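You operate a simulated robot arm through the tools that you are given. There is no shell and no other tool.

The job below is to be done with a simulated robot arm. You get a single attempt, and the scene is never put back.

JOB
Set chamber two's cut-out to 2 bar and run it till it stops by itself.
Fine: then switch the run switch off and turn the cut-out dial to 1 bar.

The check looks at the end state, three seconds after you hand in, the way a careful person would. Anything else that was tipped, shoved, dropped, spilled or broken makes it a failure.

ROBOT AND FRAMES
A 6-joint arm with a two-finger gripper, fixed in place. Base frame: the origin is on the floor under the middle of its stand, x ahead of it, y to its left, z up. Lengths are in m, angles in degrees, forces in N, time in s.
With the tool pointing down near the work surface it reaches from about 0.24 to 0.72 m from the base axis. Its first joint turns from -166.0 to 166.0 degrees. Payload 1.57 kg.
Tool frame: the origin (TCP) lies between the finger pads and is the grasp point; the fingertips stand 0.021 m ahead of it; z points along the fingers, y is the line along which they close. The gripper opens to 0.07 m; its body begins 0.05 m behind the TCP.
Orientation is told as [roll, pitch, yaw] about the base's x, y, z axes, in that order, counted from this pose: with the fingers straight down and closing along the base's y, the tool's x points along the base's -x, its y along +y and its z along -z.

CONTROLS
- The arm moves only by the tool jog_arm. Its arguments are lists of equal length, an entry for each row: "delta_pos": the shift along the tool's x, y, z in m, a list of three; "rotation": the turn, a rotation vector about the tool's x, y, z in degrees, a list of three; "grip": the opening, from 0 (shut) to 1 (fully open). In form: {"delta_pos": [[x, y, z], ...], "rotation": [[wx, wy, wz], ...], "grip": [grip, ...]}. A call has 1 to 20 rows; each row shifts and turns the commanded pose from where the row before left it, along the tool's axes as they then stand. Rows are played at 5 a second. More than 0.05 m and 8.6 degrees between two rows, or a gripper value outside its range, and nothing of the call is played. Where a pose cannot be reached the arm comes as near as it can. A force on the tool above 90 N (or 10 N above the force at the start of the call, whichever is more), or a blocked arm, ends the call early, and 0.2 s more pass. The fingers move at their own pace (about 0.1555 m/s each) and stop on an object; they squeeze with about 20 N. The grip force told is the motor's: it shows also when the fingers shut on nothing. Time passes only in rows, and 0.2 s behind the last, so rows that do not move let the fingers close. It gives the time, the measured TCP pose, the force on the tool (base axes), the opening and the grip force at its end, in the units of the frame above (readings bear some noise), with the torque about the TCP (base axes, N m) and any sound that the robot's microphone picked up.
- Cameras (640 x 400 px; columns grow to the right, rows downward): "scene" is fixed at [0.3989, 0.5002, 1.1413]; the picture's right is [-0.99, 0.11, 0.00], its down [0.05, 0.42, -0.91] and it looks along [-0.10, -0.90, -0.42] (base axes); focal length 326 px, centre (320, 200). "wrist" rides on the gripper at [0.079, 0.004, -0.081] in the tool frame; the picture's right is [-0.05, 1.00, 0.00], its down [-0.67, -0.04, -0.75] and it looks along [-0.74, -0.04, 0.67] (tool axes); focal length 256 px, centre (320, 200). There is no depth. A picture from a camera that has moved, and an enlarged one, comes with that camera's place and axes in the base frame and with its lens.
- grab_frame(camera): a new picture of that camera. It takes no simulated time.
- zoom(camera, box): a new picture of the part [left, top, right, bottom] of that camera's present view, enlarged. It takes no simulated time.
- sign_off(): hands the job in; it is judged then, once.

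Nothing tells you positions but the pictures and the camera data. Unless the task says otherwise, let go and move clear before handing in.

The tools are called after "Call:" as a command line: name --argument value ..., lists and objects as JSON in quotes. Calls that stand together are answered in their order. jog_arm: Moves the arm, as the interface text tells. Its arguments: {"type":"object","properties":{"delta_pos":{"type":"array","items":{"type":"array","items":{"type":"number"}}},"rotation":{"type":"array","items":{"type":"array","items":{"type":"number"}}},"grip":{"type":"array","items":{"type":"number"}}},"required":["delta_pos","rotation","grip"]} The other tools are called the same way: grab_frame (camera) takes a picture; zoom (camera, box) takes an enlarged picture of a part of a camera's view; sign_off () hands the job in.

At the start:

```text
time_s: 0.0
tcp_pos: [-0.0654, -0.5235, 0.8578]
tool_rot: [0.0, 0.1, 0.0]
wrist_force: [0.6, -0.2, -0.5]
ft_torque: [0.01, -0.03, 0.02]
gripper_width: 0.0702
gripper_force: 0.1
```

scene: 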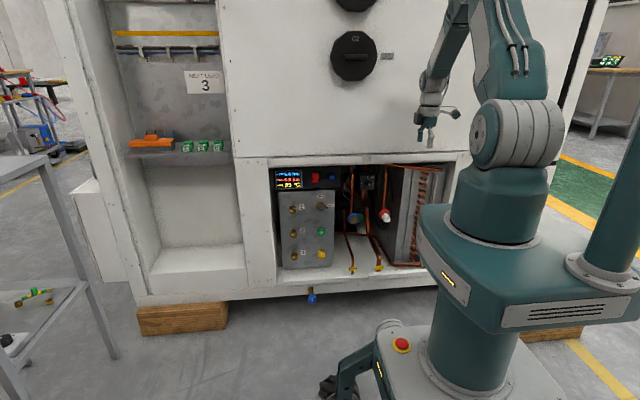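
wrist: 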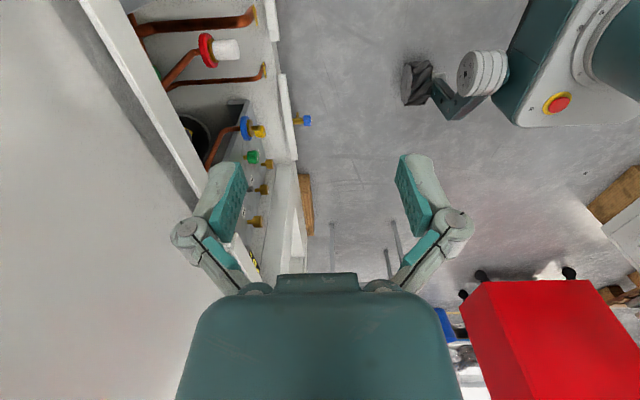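

I see a cabinet with a recess holding a control panel with a display, knobs and coloured buttons. I'll look closer before moving.

Call:
zoom --camera "scene" --box '[260, 150, 360, 280]'

Call:
zoom --camera "scene" --box '[270, 160, 350, 210]'

Call:
zoom --camera "scene" --box '[320, 0, 480, 100]'

Call:
zoom --camera "scene" --box '[100, 20, 260, 160]'

```text
3.08 times, centred on (310, 215) of scene
camera zoom: at [0.3989, 0.5002, 1.1413], right [-0.99, 0.11, 0.0], down [0.05, 0.42, -0.91], along [-0.1, -0.9, -0.42], focal length 1003 px, centre (351, 154)
```

zoom: 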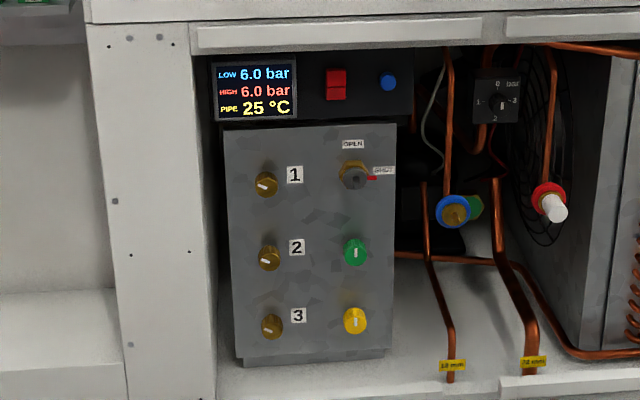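

```text
8.00 times, centred on (310, 185) of scene
camera zoom: at [0.3989, 0.5002, 1.1413], right [-0.99, 0.11, 0.0], down [0.05, 0.42, -0.91], along [-0.1, -0.9, -0.42], focal length 2608 px, centre (400, 320)
```

zoom: 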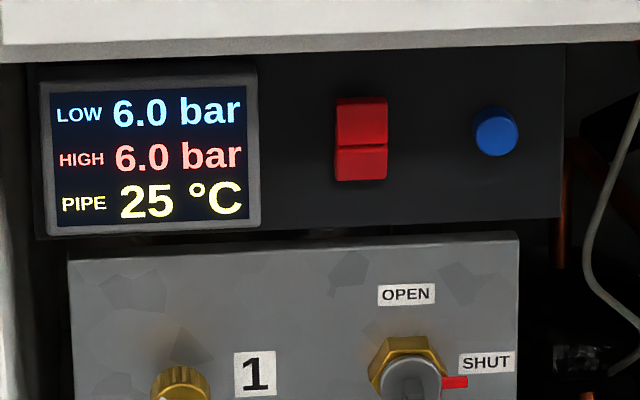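

```text
4.00 times, centred on (400, 50) of scene
camera zoom: at [0.3989, 0.5002, 1.1413], right [-0.99, 0.11, 0.0], down [0.05, 0.42, -0.91], along [-0.1, -0.9, -0.42], focal length 1304 px, centre (0, 800)
```

zoom: 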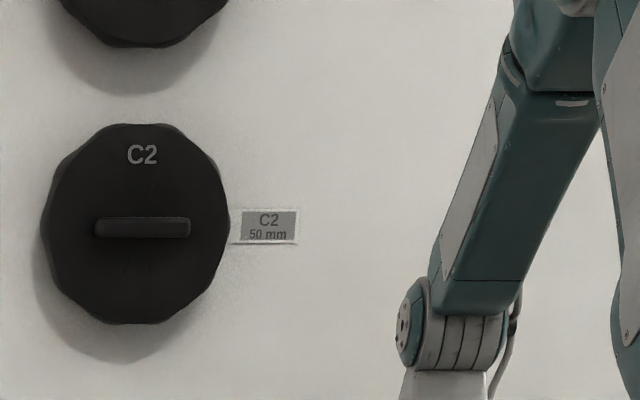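

```text
2.86 times, centred on (180, 90) of scene
camera zoom: at [0.3989, 0.5002, 1.1413], right [-0.99, 0.11, 0.0], down [0.05, 0.42, -0.91], along [-0.1, -0.9, -0.42], focal length 932 px, centre (720, 514)
```

zoom: 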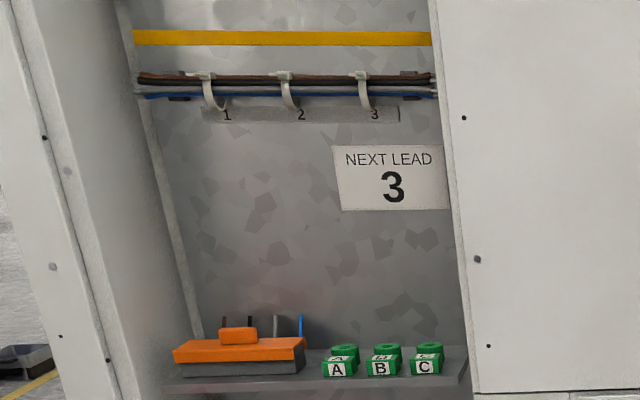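

The display reads LOW 6.0, HIGH 6.0, PIPE 25 °C, with a red rocker and a blue button beside it. A small dial marked 0-3 bar sits further right. I'll zoom in on each of these.

Call:
zoom --camera "scene" --box '[335, 155, 395, 195]'

Call:
zoom --camera "scene" --box '[290, 190, 340, 225]'

Call:
zoom --camera "scene" --box '[280, 220, 340, 270]'

Call:
zoom --camera "scene" --box '[335, 155, 455, 275]'

Call:
zoom --camera "scene" --box '[0, 0, 110, 120]'

Call:
zoom --camera "scene" --box '[0, 270, 340, 400]'

```text
10.00 times, centred on (365, 175) of scene
camera zoom: at [0.3989, 0.5002, 1.1413], right [-0.99, 0.11, 0.0], down [0.05, 0.42, -0.91], along [-0.1, -0.9, -0.42], focal length 3260 px, centre (-130, 450)
```

zoom: 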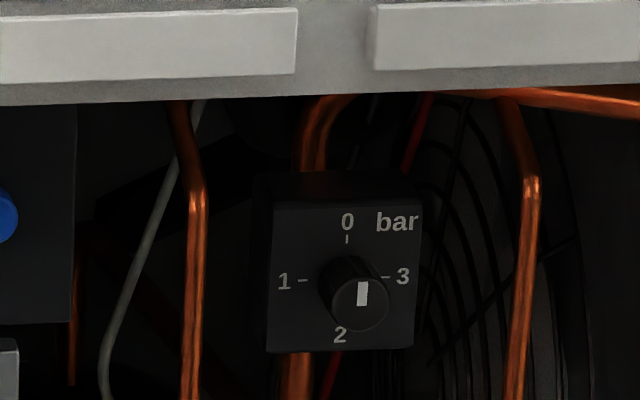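

```text
11.43 times, centred on (315, 208) of scene
camera zoom: at [0.3989, 0.5002, 1.1413], right [-0.99, 0.11, 0.0], down [0.05, 0.42, -0.91], along [-0.1, -0.9, -0.42], focal length 3726 px, centre (377, 114)
```

zoom: 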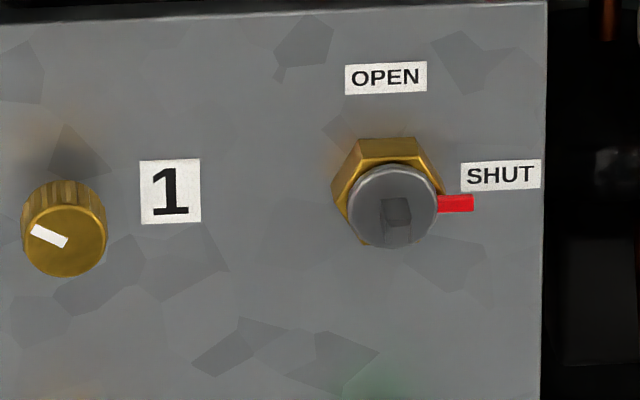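

```text
8.00 times, centred on (310, 245) of scene
camera zoom: at [0.3989, 0.5002, 1.1413], right [-0.99, 0.11, 0.0], down [0.05, 0.42, -0.91], along [-0.1, -0.9, -0.42], focal length 2608 px, centre (400, -160)
```

zoom: 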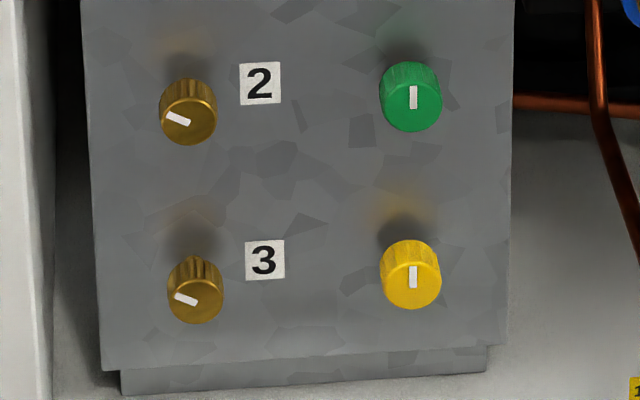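

```text
3.33 times, centred on (395, 215) of scene
camera zoom: at [0.3989, 0.5002, 1.1413], right [-0.99, 0.11, 0.0], down [0.05, 0.42, -0.91], along [-0.1, -0.9, -0.42], focal length 1087 px, centre (70, 150)
```

zoom: 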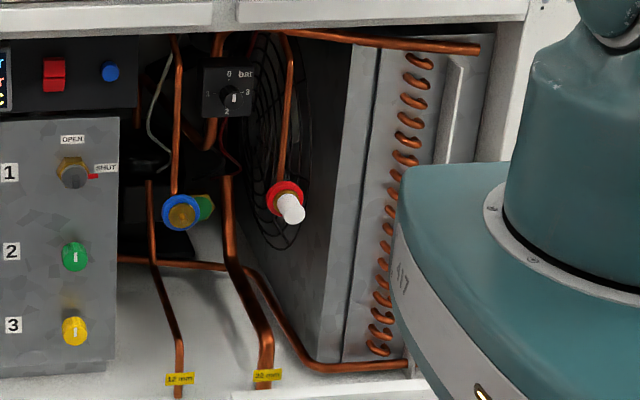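

```text
3.33 times, centred on (55, 60) of scene
camera zoom: at [0.3989, 0.5002, 1.1413], right [-0.99, 0.11, 0.0], down [0.05, 0.42, -0.91], along [-0.1, -0.9, -0.42], focal length 1087 px, centre (1203, 667)
```

zoom: 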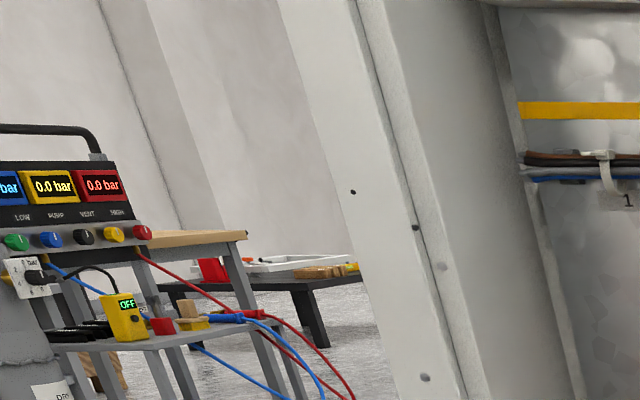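

```text
1.88 times, centred on (170, 335) of scene
camera zoom: at [0.3989, 0.5002, 1.1413], right [-0.99, 0.11, 0.0], down [0.05, 0.42, -0.91], along [-0.1, -0.9, -0.42], focal length 614 px, centre (602, -54)
```

zoom: 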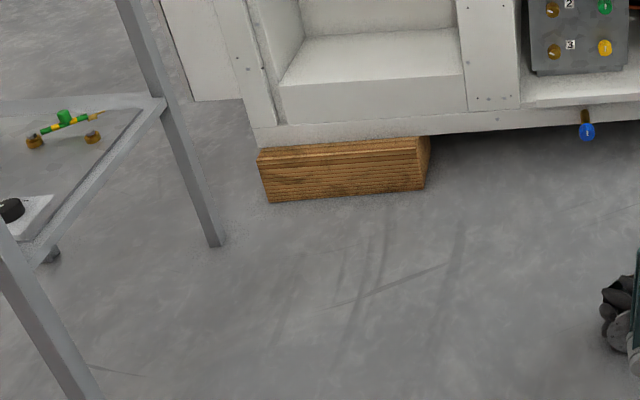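

The dial (0–3 bar) seems to point at 0, and the red rocker next to the display is probably the run switch. I'll move the arm along the cabinet with a safe gap and start turning the tool toward it for a closer look.

Call:
jog_arm --delta_pos '[[0, 0.02, 0], [-0.02, 0.03, 0], [-0.04, 0.03, 0], [-0.04, 0.02, 0], [-0.04, 0, 0], [-0.04, 0, 0]]' --rotation '[[0, 0, 0], [0, 0, 0], [0, 0, 0], [0, 0, 0], [0, 0, 0], [0, 0, 0]]' --grip '[1, 1, 1, 1, 1, 1]'

```text
time_s: 1.4
tcp_pos: [0.1163, -0.4224, 0.8581]
tool_rot: [0.0, 0.0, -0.1]
wrist_force: [-0.9, 0.3, 0.6]
ft_torque: [0.03, 0.0, -0.02]
gripper_width: 0.07
gripper_force: 0.0
```

The arm moved freely and now sits at (0.116, -0.422, 0.858). Next I'll roll the tool toward the cabinet (-y).

Call:
jog_arm --delta_pos '[[0, 0, 0], [0, 0, 0], [0, 0, 0], [0, 0, 0], [0, 0, 0]]' --rotation '[[8, 0, 0], [8, 0, 0], [8, 0, 0], [8, 0, 0], [8, 0, 0]]' --grip '[1, 1, 1, 1, 1]'

Call:
grab_frame --camera "scene"

Call:
grab_frame --camera "wrist"

```text
time_s: 2.6
tcp_pos: [0.1034, -0.4207, 0.856]
tool_rot: [-28.3, 3.4, -1.6]
wrist_force: [0.5, 0.7, 1.2]
ft_torque: [-0.04, 0.01, -0.02]
gripper_width: 0.0702
gripper_force: 0.1
out of reach, approached as far as the arm can: row 4, 5
```

```text
taken
```

scene: 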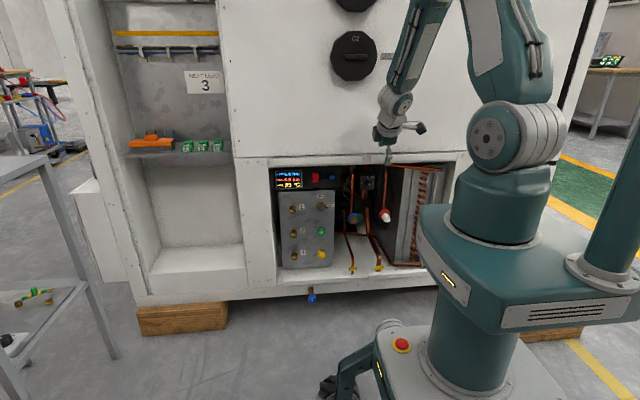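

```text
taken
camera wrist: at [0.0312, -0.3747, 0.9294], right [0.05, 0.88, -0.48], down [0.71, 0.3, 0.63], along [0.7, -0.37, -0.61], focal length 256 px, centre (320, 200)
```

wrist: 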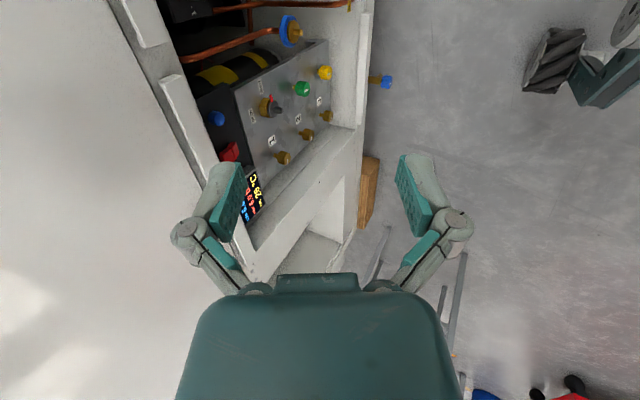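

Rolling further was out of reach here because the wrist would end up too close to the base. I can already see the panel side-on, so I'll move outward in +x and a bit lower before turning more.

Call:
jog_arm --delta_pos '[[-0.04, 0, 0], [-0.04, 0, 0], [-0.04, 0, 0], [-0.04, 0, 0], [-0.04, 0, 0]]' --rotation '[[0, 0, 0], [0, 0, 0], [0, 0, 0], [0, 0, 0], [0, 0, 0]]' --grip '[1, 1, 1, 1, 1]'

```text
time_s: 3.8
tcp_pos: [0.3054, -0.4254, 0.8448]
tool_rot: [-28.2, 3.4, -1.6]
wrist_force: [0.4, -0.3, 1.0]
ft_torque: [0.01, -0.02, 0.0]
gripper_width: 0.0703
gripper_force: 0.0
```

The commanded pose resumes from the measured one. I'll continue rolling the tool to point at the cabinet.

Call:
jog_arm --delta_pos '[[0, 0, 0], [0, 0, 0], [0, 0, 0], [0, 0, 0], [0, 0, 0], [0, 0, 0], [0, 0, 0], [0, 0, 0]]' --rotation '[[7.7, 0, 0], [7.7, 0, 0], [7.7, 0, 0], [7.7, 0, 0], [7.7, 0, 0], [7.7, 0, 0], [7.7, 0, 0], [7.7, 0, 0]]' --grip '[1, 1, 1, 1, 1, 1, 1, 1]'

Call:
grab_frame --camera "scene"

Call:
grab_frame --camera "wrist"

```text
time_s: 5.6
tcp_pos: [0.3047, -0.4261, 0.8418]
tool_rot: [-90.0, 3.4, -1.5]
wrist_force: [0.5, -0.6, 0.2]
ft_torque: [0.0, 0.01, 0.01]
gripper_width: 0.0697
gripper_force: 0.1
```

```text
taken
```

scene: 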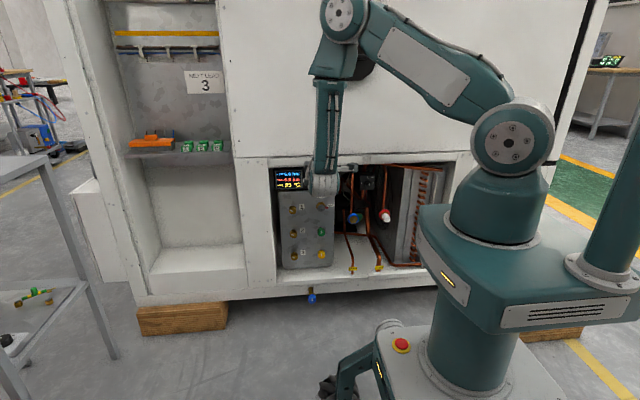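

```text
taken
camera wrist: at [0.2285, -0.3412, 0.8431], right [-0.01, 0.0, -1.0], down [0.69, 0.73, 0.0], along [0.73, -0.69, -0.01], focal length 256 px, centre (320, 200)
```

wrist: 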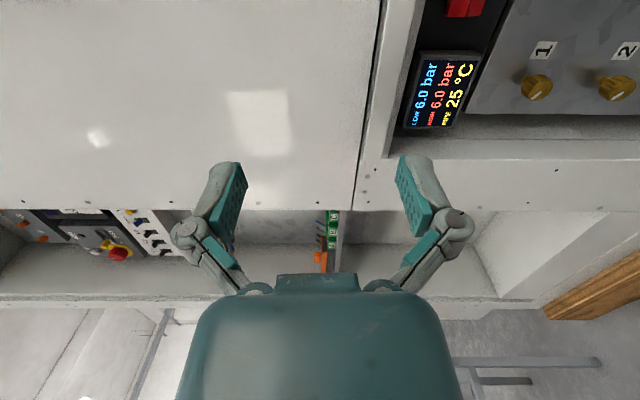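

The tool now points at the cabinet. The wrist view also shows another panel higher up at larger x, with a yellow and red switch. I'll zoom in on that before deciding which controls belong to chamber two.

Call:
zoom --camera "wrist" --box '[0, 190, 200, 310]'

Call:
zoom --camera "wrist" --box '[360, 0, 640, 180]'

```text
3.20 times, centred on (100, 250) of wrist
camera zoom: at [0.2285, -0.3412, 0.8431], right [-0.01, 0.0, -1.0], down [0.69, 0.73, 0.0], along [0.73, -0.69, -0.01], focal length 819 px, centre (1024, 40)
```

zoom: 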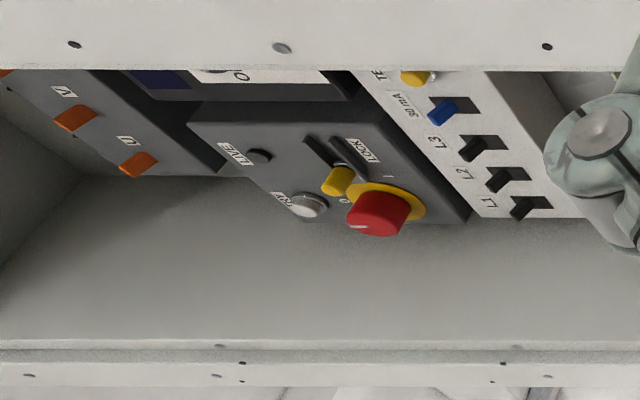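

```text
2.22 times, centred on (500, 90) of wrist
camera zoom: at [0.2285, -0.3412, 0.8431], right [-0.01, 0.0, -1.0], down [0.69, 0.73, 0.0], along [0.73, -0.69, -0.01], focal length 569 px, centre (-80, 444)
```

zoom: 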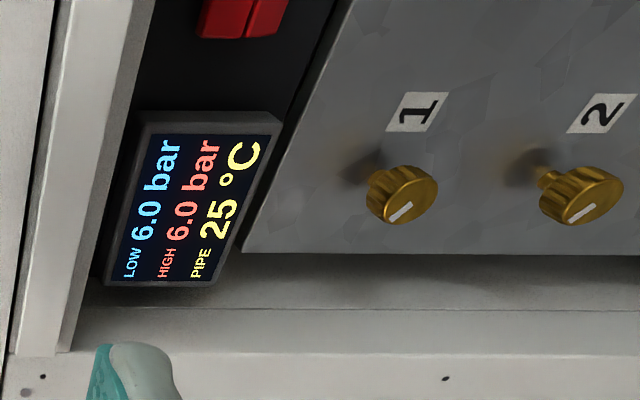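

There is a mains section higher up (isolator, breakers), while the 0–3 bar dial is in the lower bay. I'll turn the tool about its axis so the camera sits above with an upright view, then look at the lower bay straight on.

Call:
jog_arm --delta_pos '[[0, 0, 0], [0, 0, 0], [0, 0, 0], [0, 0, 0], [0, 0, 0], [0, 0, 0], [0, 0, 0], [0, 0, 0], [0, 0, 0], [0, 0, 0], [0, 0, 0]]' --rotation '[[0, 0, -8.5], [0, 0, -8.5], [0, 0, -8.5], [0, 0, -8.5], [0, 0, -8.5], [0, 0, -8.5], [0, 0, -8.5], [0, 0, -8.5], [0, 0, -8.5], [0, 0, -8.5], [0, 0, -1.6]]' --grip '[1, 1, 1, 1, 1, 1, 1, 1, 1, 1, 1]'

Call:
grab_frame --camera "wrist"

Call:
grab_frame --camera "scene"

```text
time_s: 8.0
tcp_pos: [0.3046, -0.4274, 0.8436]
tool_rot: [53.4, 89.8, 141.8]
wrist_force: [-0.4, 0.0, 0.9]
ft_torque: [-0.03, 0.01, -0.02]
gripper_width: 0.0701
gripper_force: 0.0
```

```text
taken
camera wrist: at [0.304, -0.344, 0.9228], right [-1.0, 0.03, -0.05], down [0.05, 0.75, -0.66], along [0.02, -0.67, -0.75], focal length 256 px, centre (320, 200)
```

wrist: 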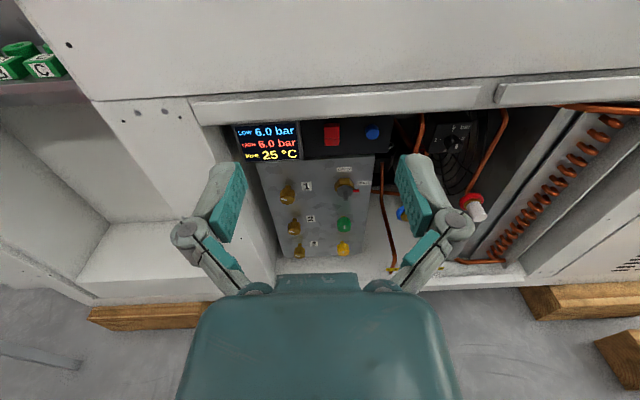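

```text
taken
```

scene: 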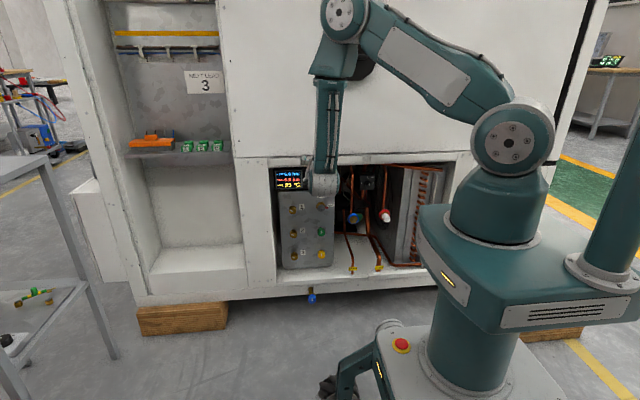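

Now the view is upright. I'll zoom in on the rocker, dial and valves from here for triangulation.

Call:
zoom --camera "wrist" --box '[230, 110, 390, 190]'

Call:
zoom --camera "wrist" --box '[380, 80, 520, 170]'

Call:
zoom --camera "wrist" --box '[250, 160, 390, 270]'

Call:
zoom --camera "scene" --box '[340, 155, 400, 195]'

```text
4.00 times, centred on (310, 150) of wrist
camera zoom: at [0.304, -0.344, 0.9228], right [-1.0, 0.03, -0.05], down [0.05, 0.75, -0.66], along [0.02, -0.67, -0.75], focal length 1024 px, centre (360, 400)
```

zoom: 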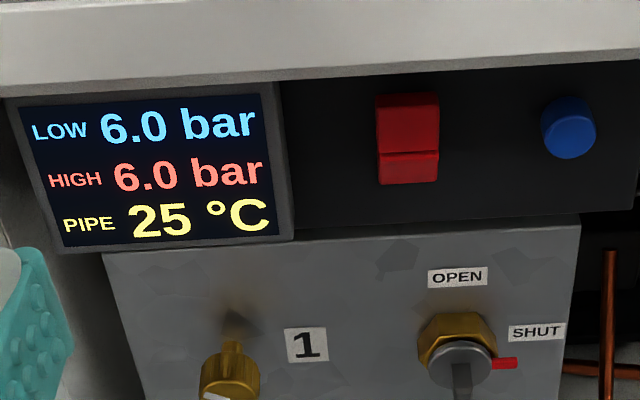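

```text
4.44 times, centred on (450, 125) of wrist
camera zoom: at [0.304, -0.344, 0.9228], right [-1.0, 0.03, -0.05], down [0.05, 0.75, -0.66], along [0.02, -0.67, -0.75], focal length 1138 px, centre (-258, 533)
```

zoom: 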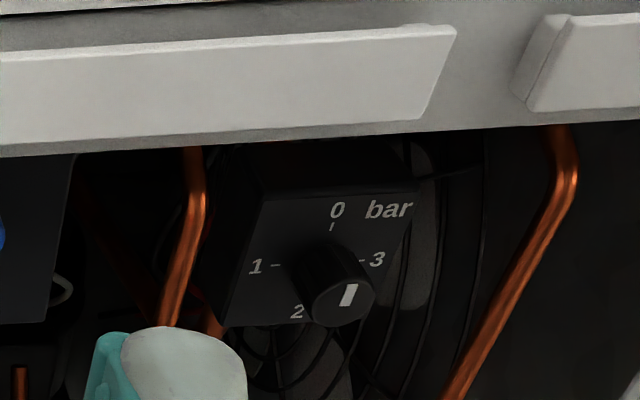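

```text
3.64 times, centred on (320, 215) of wrist
camera zoom: at [0.304, -0.344, 0.9228], right [-1.0, 0.03, -0.05], down [0.05, 0.75, -0.66], along [0.02, -0.67, -0.75], focal length 931 px, centre (320, 146)
```

zoom: 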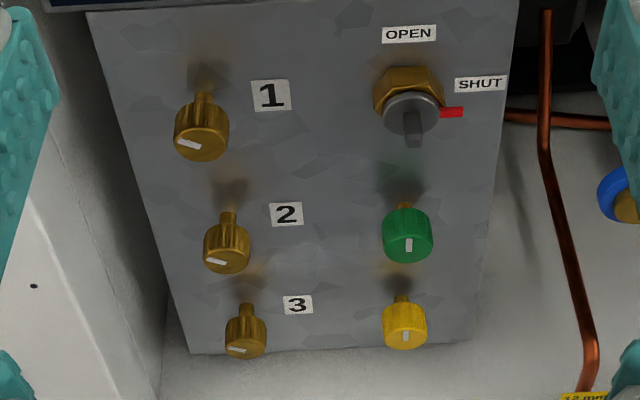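

```text
10.00 times, centred on (370, 175) of scene
camera zoom: at [0.3989, 0.5002, 1.1413], right [-0.99, 0.11, 0.0], down [0.05, 0.42, -0.91], along [-0.1, -0.9, -0.42], focal length 3260 px, centre (-180, 450)
```

zoom: 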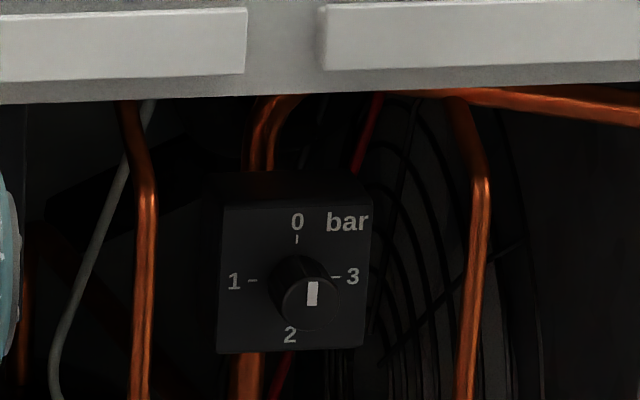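

The only bar dial I see is the black one at the right side of the bay, which points at about 0. I'll tilt the camera up to check for labels identifying chamber two, and for any second set of controls.

Call:
jog_arm --delta_pos '[[0, 0, -0.02], [0, 0, 0], [0, 0, 0], [0, 0, 0], [0, 0, 0], [0, 0, 0]]' --rotation '[[0, 8, 0], [0, 8, 0], [0, 8, 0], [0, 8, 0], [0, 8, 0], [0, 8, 0]]' --grip '[1, 1, 1, 1, 1, 1]'

Call:
grab_frame --camera "wrist"

Call:
grab_frame --camera "scene"

```text
time_s: 9.4
tcp_pos: [0.3052, -0.4061, 0.843]
tool_rot: [179.8, 66.2, -91.7]
wrist_force: [-0.4, 0.4, 0.3]
ft_torque: [-0.01, -0.03, 0.01]
gripper_width: 0.0701
gripper_force: 0.2
out of reach, approached as far as the arm can: row 4, 5, 6
```

```text
taken
camera wrist: at [0.3056, -0.2974, 0.8824], right [-1.0, 0.01, -0.05], down [0.05, 0.41, -0.91], along [0.01, -0.91, -0.41], focal length 256 px, centre (320, 200)
```

wrist: 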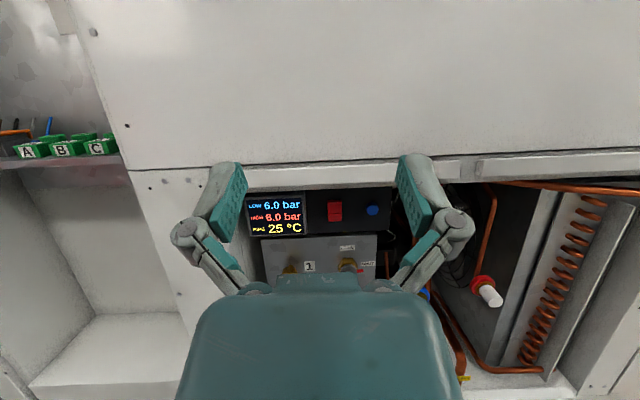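

```text
taken
```

scene: 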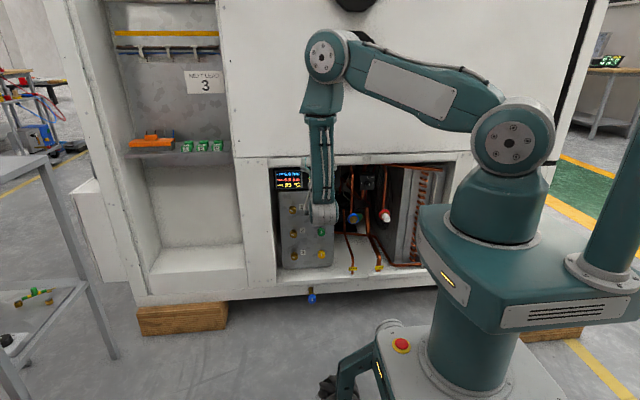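

The rocker triangulates to about (0.291, -0.642, 0.704) and the dial face to about (0.068, -0.705, 0.635). The bay lintel is near y=-0.611, with its underside above z≈0.75. I'll level the tool again and move to a standoff in front of the dial.

Call:
jog_arm --delta_pos '[[0, 0, 0], [0, 0, 0], [0, 0, 0], [0, 0, 0], [0, 0.03, 0.02], [-0.02, 0.04, 0.02], [-0.03, 0.04, 0.02], [-0.03, 0.04, 0.02], [-0.03, 0.04, 0.02], [-0.02, 0.04, 0.01], [0, 0.007, 0]]' --rotation '[[0, -7.93, 0], [0, -7.93, 0], [0, -7.93, 0], [1.5, 0, 0], [0, 0, 0], [0, 0, 0], [0, 0, 0], [0, 0, 0], [0, 0, 0], [0, 0, 0], [0, 0, 0]]' --grip '[1, 1, 1, 1, 1, 1, 1, 1, 1, 1, 1]'

Call:
grab_frame --camera "wrist"

Call:
grab_frame --camera "scene"

```text
refused: row 7 steps farther than a row can; nothing moved
```

```text
taken
camera wrist: at [0.3056, -0.2974, 0.8824], right [-1.0, 0.01, -0.05], down [0.05, 0.41, -0.91], along [0.01, -0.91, -0.41], focal length 256 px, centre (320, 200)
```

wrist: 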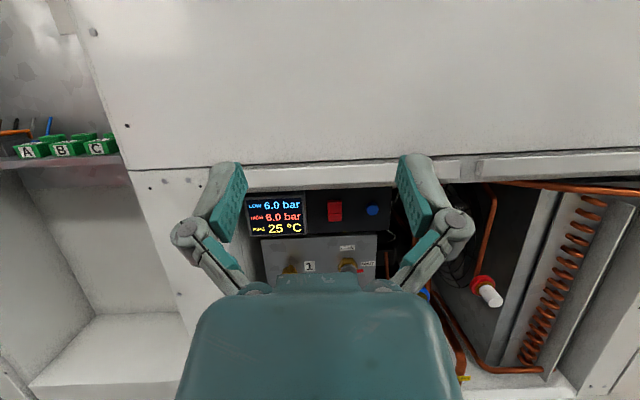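

```text
taken
```

scene: 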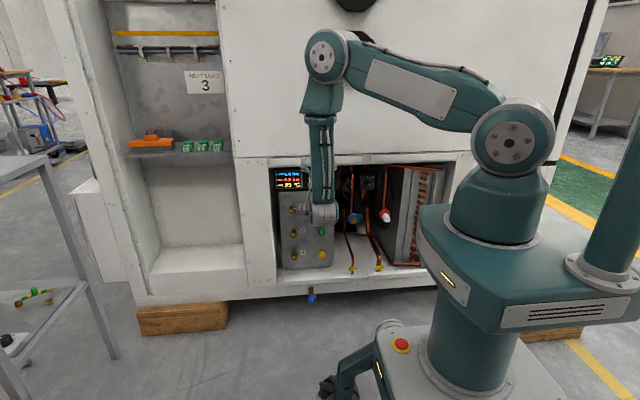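

The call was refused because a row's combined step was too large, and nothing moved. I'll repeat it with smaller steps.

Call:
jog_arm --delta_pos '[[0, 0, 0], [0, 0, 0], [0, 0, 0], [0, 0, 0], [0, 0.03, 0.02], [-0.02, 0.03, 0.02], [-0.02, 0.03, 0.02], [-0.02, 0.03, 0.02], [-0.02, 0.03, 0.02], [-0.02, 0.03, 0.01], [-0.02, 0.03, 0], [-0.02, 0.027, 0]]' --rotation '[[0, -7.93, 0], [0, -7.93, 0], [0, -7.93, 0], [1.5, 0, 0], [0, 0, 0], [0, 0, 0], [0, 0, 0], [0, 0, 0], [0, 0, 0], [0, 0, 0], [0, 0, 0], [0, 0, 0]]' --grip '[1, 1, 1, 1, 1, 1, 1, 1, 1, 1, 1, 1]'

Call:
grab_frame --camera "wrist"

Call:
grab_frame --camera "scene"

```text
time_s: 12.0
tcp_pos: [0.1015, -0.51, 0.7035]
tool_rot: [163.1, 89.9, -107.7]
wrist_force: [0.7, 0.0, 0.5]
ft_torque: [0.01, 0.02, 0.0]
gripper_width: 0.07
gripper_force: 0.0
out of reach, approached as far as the arm can: row 11, 12
```

```text
taken
camera wrist: at [0.1009, -0.4272, 0.7829], right [-1.0, 0.01, -0.05], down [0.05, 0.74, -0.67], along [0.03, -0.67, -0.74], focal length 256 px, centre (320, 200)
```

wrist: 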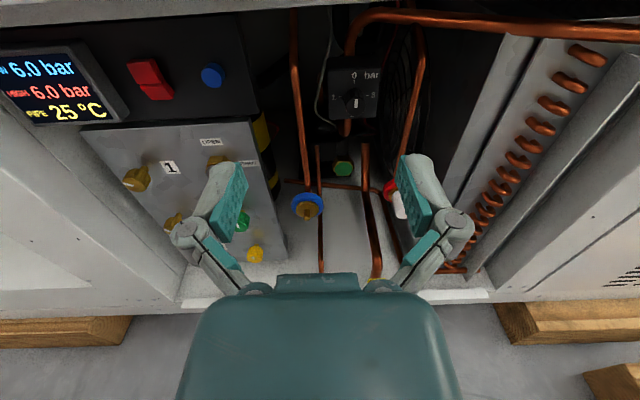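

```text
taken
```

scene: 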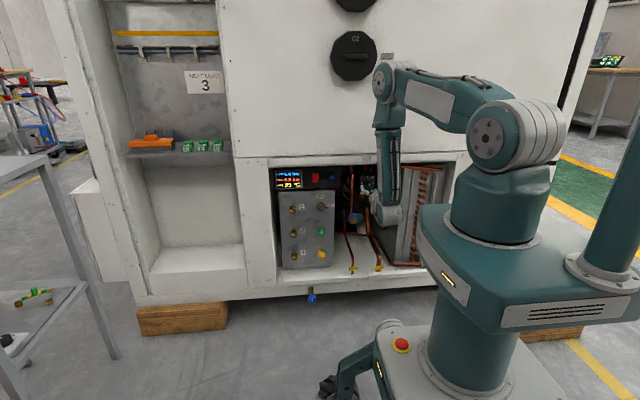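

The dial is now clearly in view in front of the tool. I'll zoom in to read its pointer and fix its position.

Call:
zoom --camera "wrist" --box '[300, 50, 412, 120]'

Call:
zoom --camera "wrist" --box '[90, 40, 250, 140]'

```text
5.71 times, centred on (356, 85) of wrist
camera zoom: at [0.1009, -0.4272, 0.7829], right [-1.0, 0.01, -0.05], down [0.05, 0.74, -0.67], along [0.03, -0.67, -0.74], focal length 1463 px, centre (114, 857)
```

zoom: 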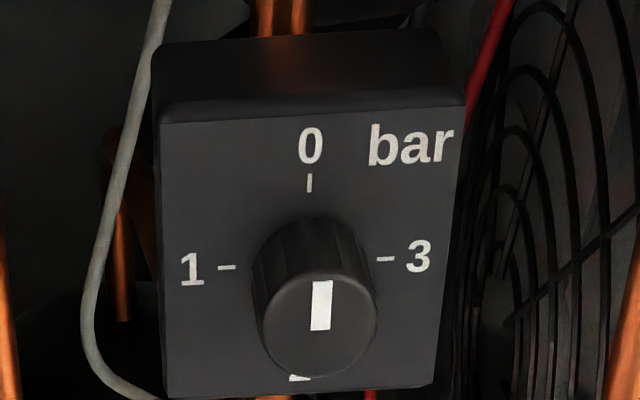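

```text
4.00 times, centred on (170, 90) of wrist
camera zoom: at [0.1009, -0.4272, 0.7829], right [-1.0, 0.01, -0.05], down [0.05, 0.74, -0.67], along [0.03, -0.67, -0.74], focal length 1024 px, centre (920, 640)
```

zoom: 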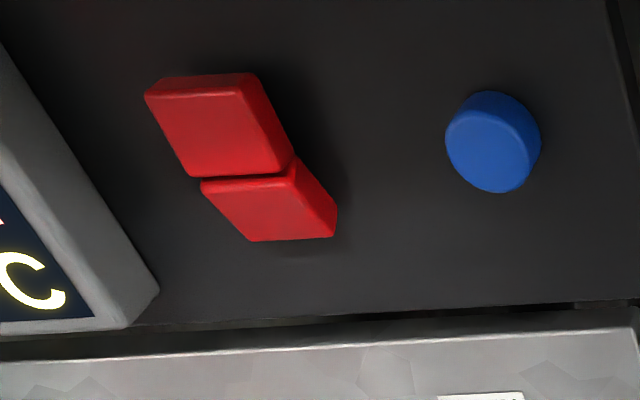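

The dial points at 0; 1 is at the left, 2 at the bottom and 3 at the right, so values rise counter-clockwise as seen from the front. The knob is about 23 mm across, with its face near (0.066, -0.701, 0.637). I'll approach with the gripper partly open and stop just in front of it to check alignment.

Call:
jog_arm --delta_pos '[[0, 0, 0.01], [-0.02, 0.005, 0.02], [-0.022, 0.008, 0.02], [-0.01, 0.01, 0.02], [-0.01, 0.012, 0.02]]' --rotation '[[0.8, 0, 0], [0, 0, 0], [0, 0, 0], [0, 0, 0], [0, 0, 0]]' --grip '[0.7, 0.7, 0.7, 0.7, 0.7]'

Call:
grab_frame --camera "wrist"

Call:
grab_frame --camera "scene"

```text
time_s: 13.2
tcp_pos: [0.1328, -0.58, 0.6403]
tool_rot: [150.5, 89.9, -119.6]
wrist_force: [-0.4, -0.8, -0.3]
ft_torque: [0.03, 0.0, 0.01]
gripper_width: 0.049
gripper_force: 0.0
out of reach, approached as far as the arm can: row 1, 2, 3, 4, 5
```

```text
taken
camera wrist: at [0.1295, -0.4958, 0.7192], right [-1.0, 0.0, -0.05], down [0.03, 0.74, -0.67], along [0.04, -0.67, -0.74], focal length 256 px, centre (320, 200)
```

wrist: 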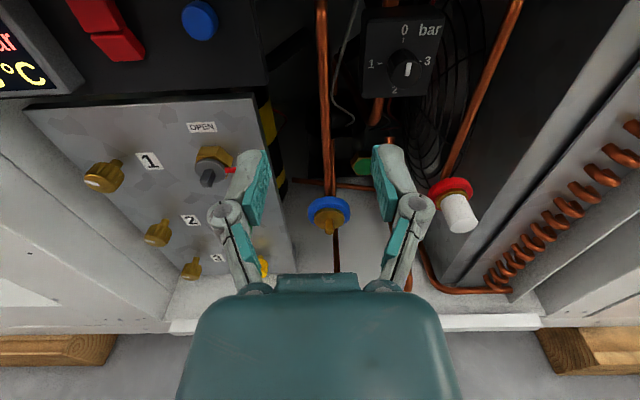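

```text
taken
```

scene: 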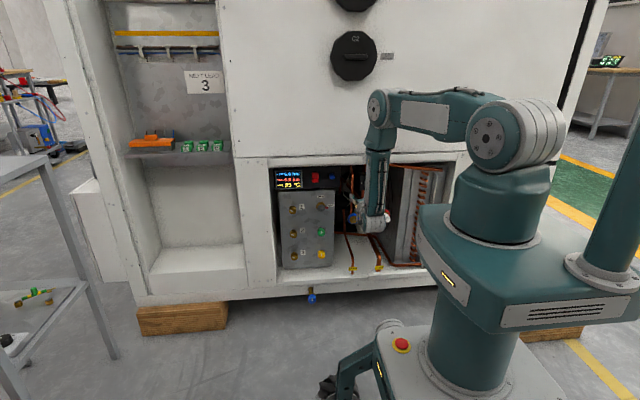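

The arm stopped at x≈0.133, short of the dial, because some joint is at a limit. I'll look at the arm's structure to work out how to reach the dial.

Call:
zoom --camera "scene" --box '[320, 60, 600, 250]'

Call:
zoom --camera "scene" --box '[330, 150, 430, 240]'

```text
2.11 times, centred on (460, 155) of scene
camera zoom: at [0.3989, 0.5002, 1.1413], right [-0.99, 0.11, 0.0], down [0.05, 0.42, -0.91], along [-0.1, -0.9, -0.42], focal length 686 px, centre (25, 295)
```

zoom: 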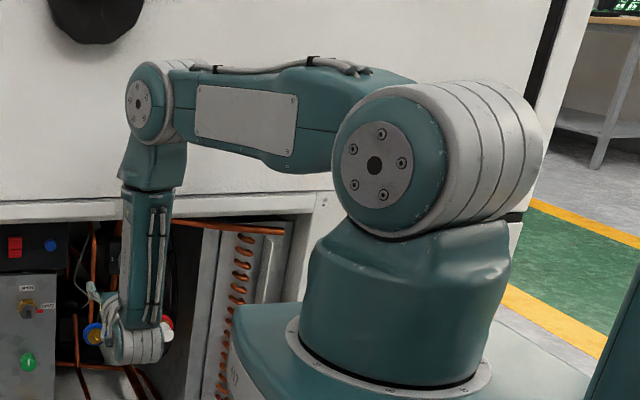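

```text
4.44 times, centred on (380, 195) of scene
camera zoom: at [0.3989, 0.5002, 1.1413], right [-0.99, 0.11, 0.0], down [0.05, 0.42, -0.91], along [-0.1, -0.9, -0.42], focal length 1449 px, centre (53, 222)
```

zoom: 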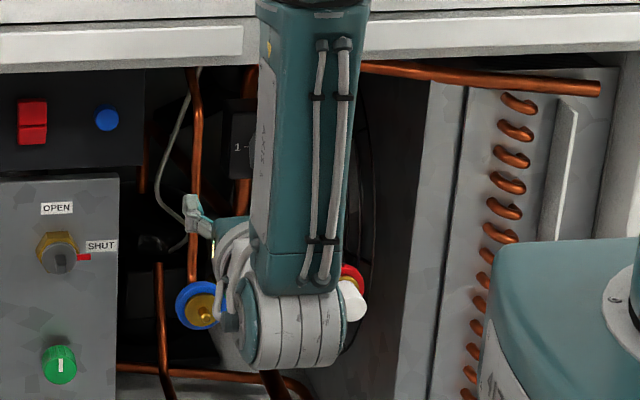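

The wrist's last joint looks to be near its end with the camera on top. I'll back off slightly and spin the tool about its own axis the other way, so the camera passes to the right and then below. That should free up the reach to the dial.

Call:
jog_arm --delta_pos '[[0, 0, -0.03], [0, 0, -0.02], [0, 0, 0], [0, 0, 0], [0, 0, 0], [0, 0, 0], [0, 0, 0], [0, 0, 0], [0, 0, 0], [0, 0, 0], [0, 0, 0], [0, 0, 0], [0, 0, 0]]' --rotation '[[0, 0, 0], [0, 0, 0], [0, 0, 8.2], [0, 0, 8.2], [0, 0, 8.2], [0, 0, 8.2], [0, 0, 8.2], [0, 0, 8.2], [0, 0, 8.2], [0, 0, 8.2], [0, 0, 8.2], [0, 0, 8.2], [0, 0, 8]]' --grip '[0.7, 0.7, 0.7, 0.7, 0.7, 0.7, 0.7, 0.7, 0.7, 0.7, 0.7, 0.7, 0.7]'

Call:
grab_frame --camera "wrist"

```text
time_s: 16.0
tcp_pos: [0.1321, -0.5279, 0.6416]
tool_rot: [-90.1, -0.1, 0.8]
wrist_force: [0.8, 0.4, -0.3]
ft_torque: [0.01, -0.01, 0.0]
gripper_width: 0.049
gripper_force: 0.1
```

```text
taken
camera wrist: at [0.0531, -0.4452, 0.6367], right [0.06, 0.0, -1.0], down [0.66, 0.75, 0.04], along [0.75, -0.66, 0.04], focal length 256 px, centre (320, 200)
```

wrist: 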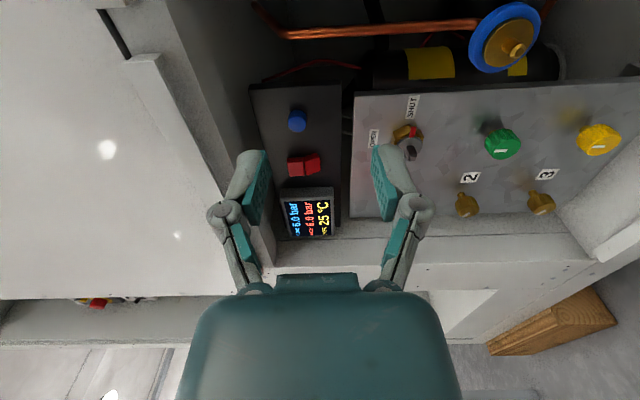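

That worked, so I'll keep spinning to bring the camera below and then to the left (+x side). That leaves a full counter-clockwise sweep available.

Call:
jog_arm --delta_pos '[[0, 0, 0], [0, 0, 0], [0, 0, 0], [0, 0, 0], [0, 0, 0], [0, 0, 0], [0, 0, 0], [0, 0, 0], [0, 0, 0], [0, 0, 0], [0, 0, 0]]' --rotation '[[0, 0, 8.2], [0, 0, 8.2], [0, 0, 8.2], [0, 0, 8.2], [0, 0, 8.2], [0, 0, 8.2], [0, 0, 8.2], [0, 0, 8.2], [0, 0, 8.2], [0, 0, 8.2], [0, 0, 8]]' --grip '[0.7, 0.7, 0.7, 0.7, 0.7, 0.7, 0.7, 0.7, 0.7, 0.7, 0.7]'

Call:
grab_frame --camera "wrist"

```text
time_s: 18.4
tcp_pos: [0.1302, -0.5369, 0.6411]
tool_rot: [-90.5, -80.6, 1.3]
wrist_force: [-0.5, 0.3, 0.2]
ft_torque: [0.01, 0.0, 0.0]
gripper_width: 0.0491
gripper_force: 0.1
out of reach, approached as far as the arm can: row 10, 11
```

```text
taken
camera wrist: at [0.1219, -0.4544, 0.5616], right [0.99, 0.02, -0.11], down [0.06, 0.75, 0.66], along [0.09, -0.67, 0.74], focal length 256 px, centre (320, 200)
```

wrist: 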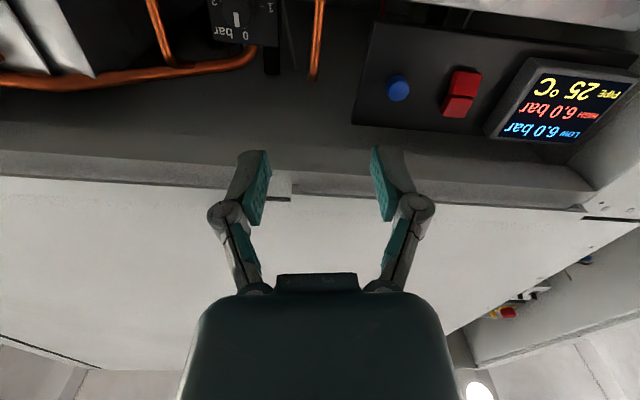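

The spin stops at about camera-below, so the usable range is camera-below → right → up. Turning the dial counter-clockwise means passing through camera-right, so I need to know how far the condenser block on that side reaches.

Call:
zoom --camera "wrist" --box '[0, 0, 320, 200]'

Call:
zoom --camera "scene" --box '[330, 150, 458, 230]'

```text
2.00 times, centred on (160, 100) of wrist
camera zoom: at [0.1219, -0.4544, 0.5616], right [0.99, 0.02, -0.11], down [0.06, 0.75, 0.66], along [0.09, -0.67, 0.74], focal length 512 px, centre (640, 400)
```

zoom: 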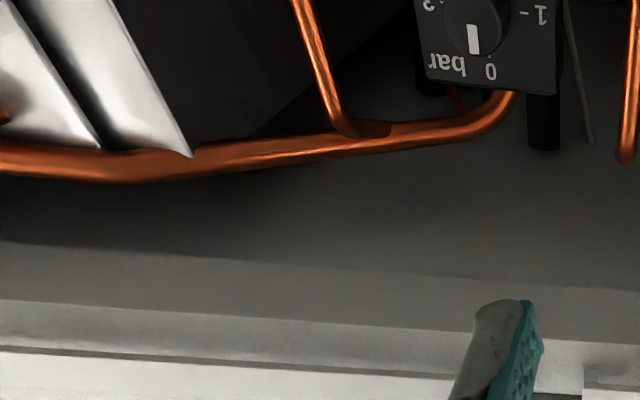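

```text
5.00 times, centred on (394, 190) of scene
camera zoom: at [0.3989, 0.5002, 1.1413], right [-0.99, 0.11, 0.0], down [0.05, 0.42, -0.91], along [-0.1, -0.9, -0.42], focal length 1630 px, centre (-50, 250)
```

zoom: 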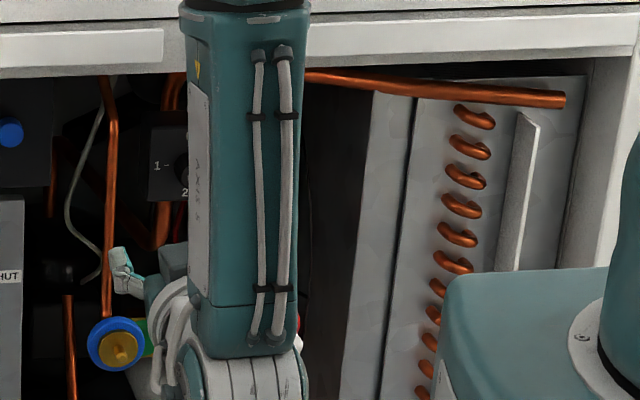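

On re-triangulating with the new view, the condenser block starts at about y≈-0.73, well behind where the camera would pass, so camera-right is fine. I'll step off the joint limit and move to just in front of the dial with the camera low.

Call:
jog_arm --delta_pos '[[0, 0, 0], [0, 0, 0], [0.0063, -0.0148, 0.02], [0.0063, -0.0148, 0.02], [0.0063, -0.0148, 0.02], [0.0063, -0.0148, 0.02]]' --rotation '[[0.8, 0.13, -5], [0, 0, -5], [0, 0, 0], [0, 0, 0], [0, 0, 0], [0, 0, 0]]' --grip '[0.7, 0.7, 0.7, 0.7, 0.7, 0.7]'

Call:
grab_frame --camera "wrist"

Call:
grab_frame --camera "scene"

```text
time_s: 19.8
tcp_pos: [0.1297, -0.6017, 0.6362]
tool_rot: [-90.2, -70.6, -0.6]
wrist_force: [0.2, 0.0, 0.0]
ft_torque: [0.01, 0.0, 0.02]
gripper_width: 0.0491
gripper_force: 0.1
out of reach, approached as far as the arm can: row 3, 4, 5, 6
```

```text
taken
camera wrist: at [0.1094, -0.5181, 0.5595], right [0.96, -0.01, -0.28], down [0.2, 0.74, 0.64], along [0.2, -0.67, 0.72], focal length 256 px, centre (320, 200)
```

wrist: 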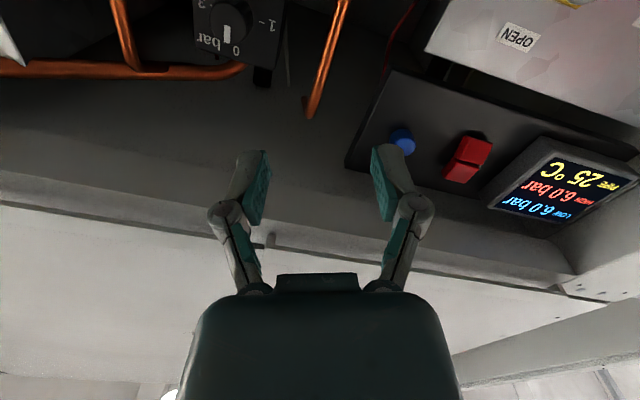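

```text
taken
```

scene: 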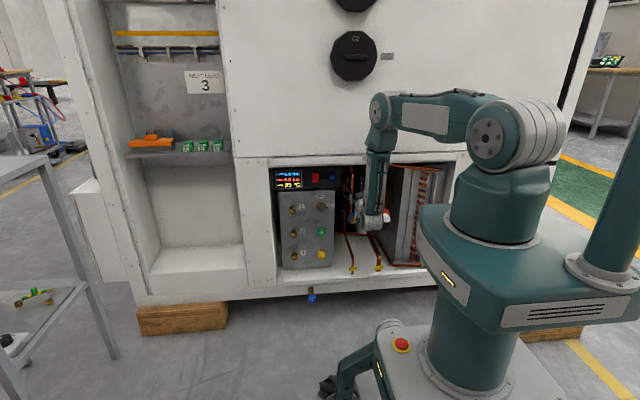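

With the camera both high and low, the limit stays at the same offset between the tool's heading and the arm plane. Yawing the tool about 10° toward -x should therefore make the dial reachable. First I'll zoom to pin down the dial's exact position.

Call:
zoom --camera "wrist" --box '[180, 0, 308, 80]'

```text
5.00 times, centred on (244, 40) of wrist
camera zoom: at [0.1094, -0.5181, 0.5595], right [0.96, -0.01, -0.28], down [0.2, 0.74, 0.64], along [0.2, -0.67, 0.72], focal length 1280 px, centre (700, 1000)
```

zoom: 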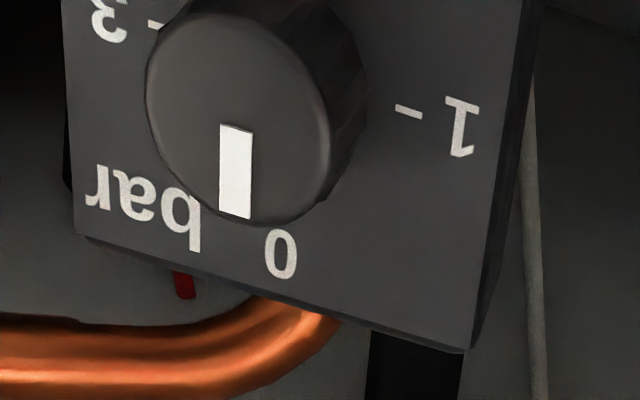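

Combining three wrist views puts the dial face at (0.060, -0.724, 0.625), and the rocker near (0.286, -0.71, 0.667). I'll set the camera low and to the right, yaw 10°, and move to a point 6 cm in front of the dial.

Call:
jog_arm --delta_pos '[[0, 0, 0], [0, 0, 0], [0, 0, 0], [0, 0, 0], [0, 0, 0], [0.0135, -0.0082, 0.0218], [0.0135, -0.0082, 0.0218], [0.0135, -0.0082, 0.0218], [0, 0, 0]]' --rotation '[[0, 0, -8.5], [0, 0, -8.5], [0, 0, -8.5], [3.25, 3.25, 0], [3.25, 3.25, 0], [0, 0, 0], [0, 0, 0], [0, 0, 0], [0, 0, 0]]' --grip '[0.7, 0.7, 0.7, 0.7, 0.7, 0.7, 0.7, 0.7, 0.7]'

Call:
grab_frame --camera "wrist"

Call:
grab_frame --camera "scene"

```text
time_s: 21.8
tcp_pos: [0.0762, -0.6573, 0.6242]
tool_rot: [-90.1, -45.0, -9.0]
wrist_force: [0.0, 0.6, 0.0]
ft_torque: [-0.02, -0.02, -0.05]
gripper_width: 0.0492
gripper_force: 0.1
out of reach, approached as far as the arm can: row 1
```

```text
taken
camera wrist: at [0.0379, -0.568, 0.5651], right [0.74, -0.12, -0.67], down [0.56, 0.67, 0.5], along [0.39, -0.74, 0.56], focal length 256 px, centre (320, 200)
```

wrist: 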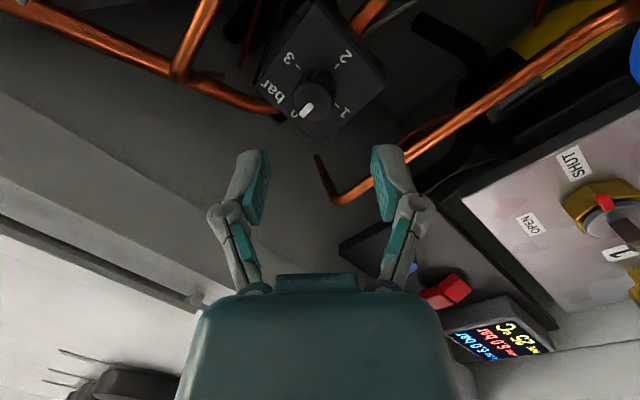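

```text
taken
```

scene: 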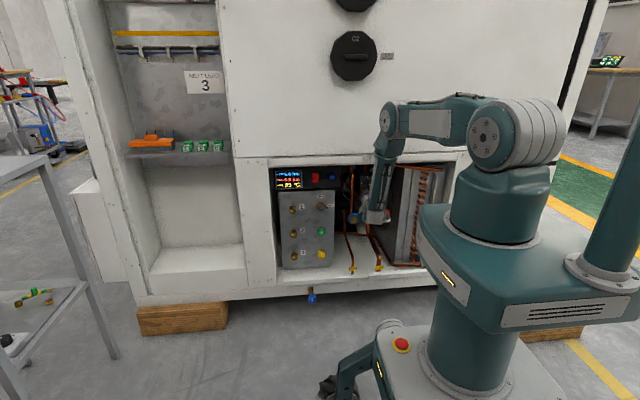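

The yawed pose is reachable and the dial sits between the fingers in view. I'll zoom for the final alignment.

Call:
zoom --camera "wrist" --box '[240, 50, 400, 150]'

Call:
zoom --camera "scene" --box '[330, 155, 410, 205]'

```text
4.00 times, centred on (320, 100) of wrist
camera zoom: at [0.0379, -0.568, 0.5651], right [0.74, -0.12, -0.67], down [0.56, 0.67, 0.5], along [0.39, -0.74, 0.56], focal length 1024 px, centre (320, 600)
```

zoom: 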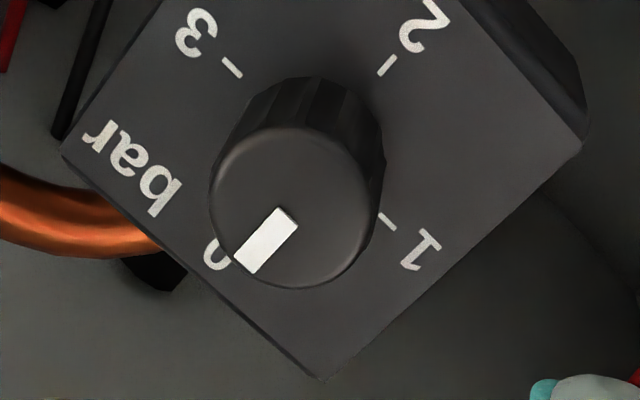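

```text
8.00 times, centred on (370, 180) of scene
camera zoom: at [0.3989, 0.5002, 1.1413], right [-0.99, 0.11, 0.0], down [0.05, 0.42, -0.91], along [-0.1, -0.9, -0.42], focal length 2608 px, centre (-80, 360)
```

zoom: 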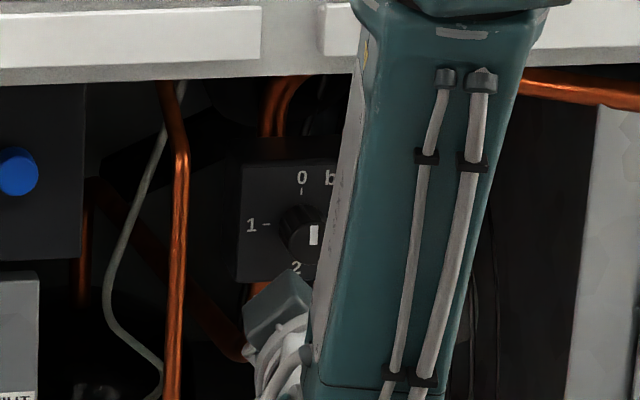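

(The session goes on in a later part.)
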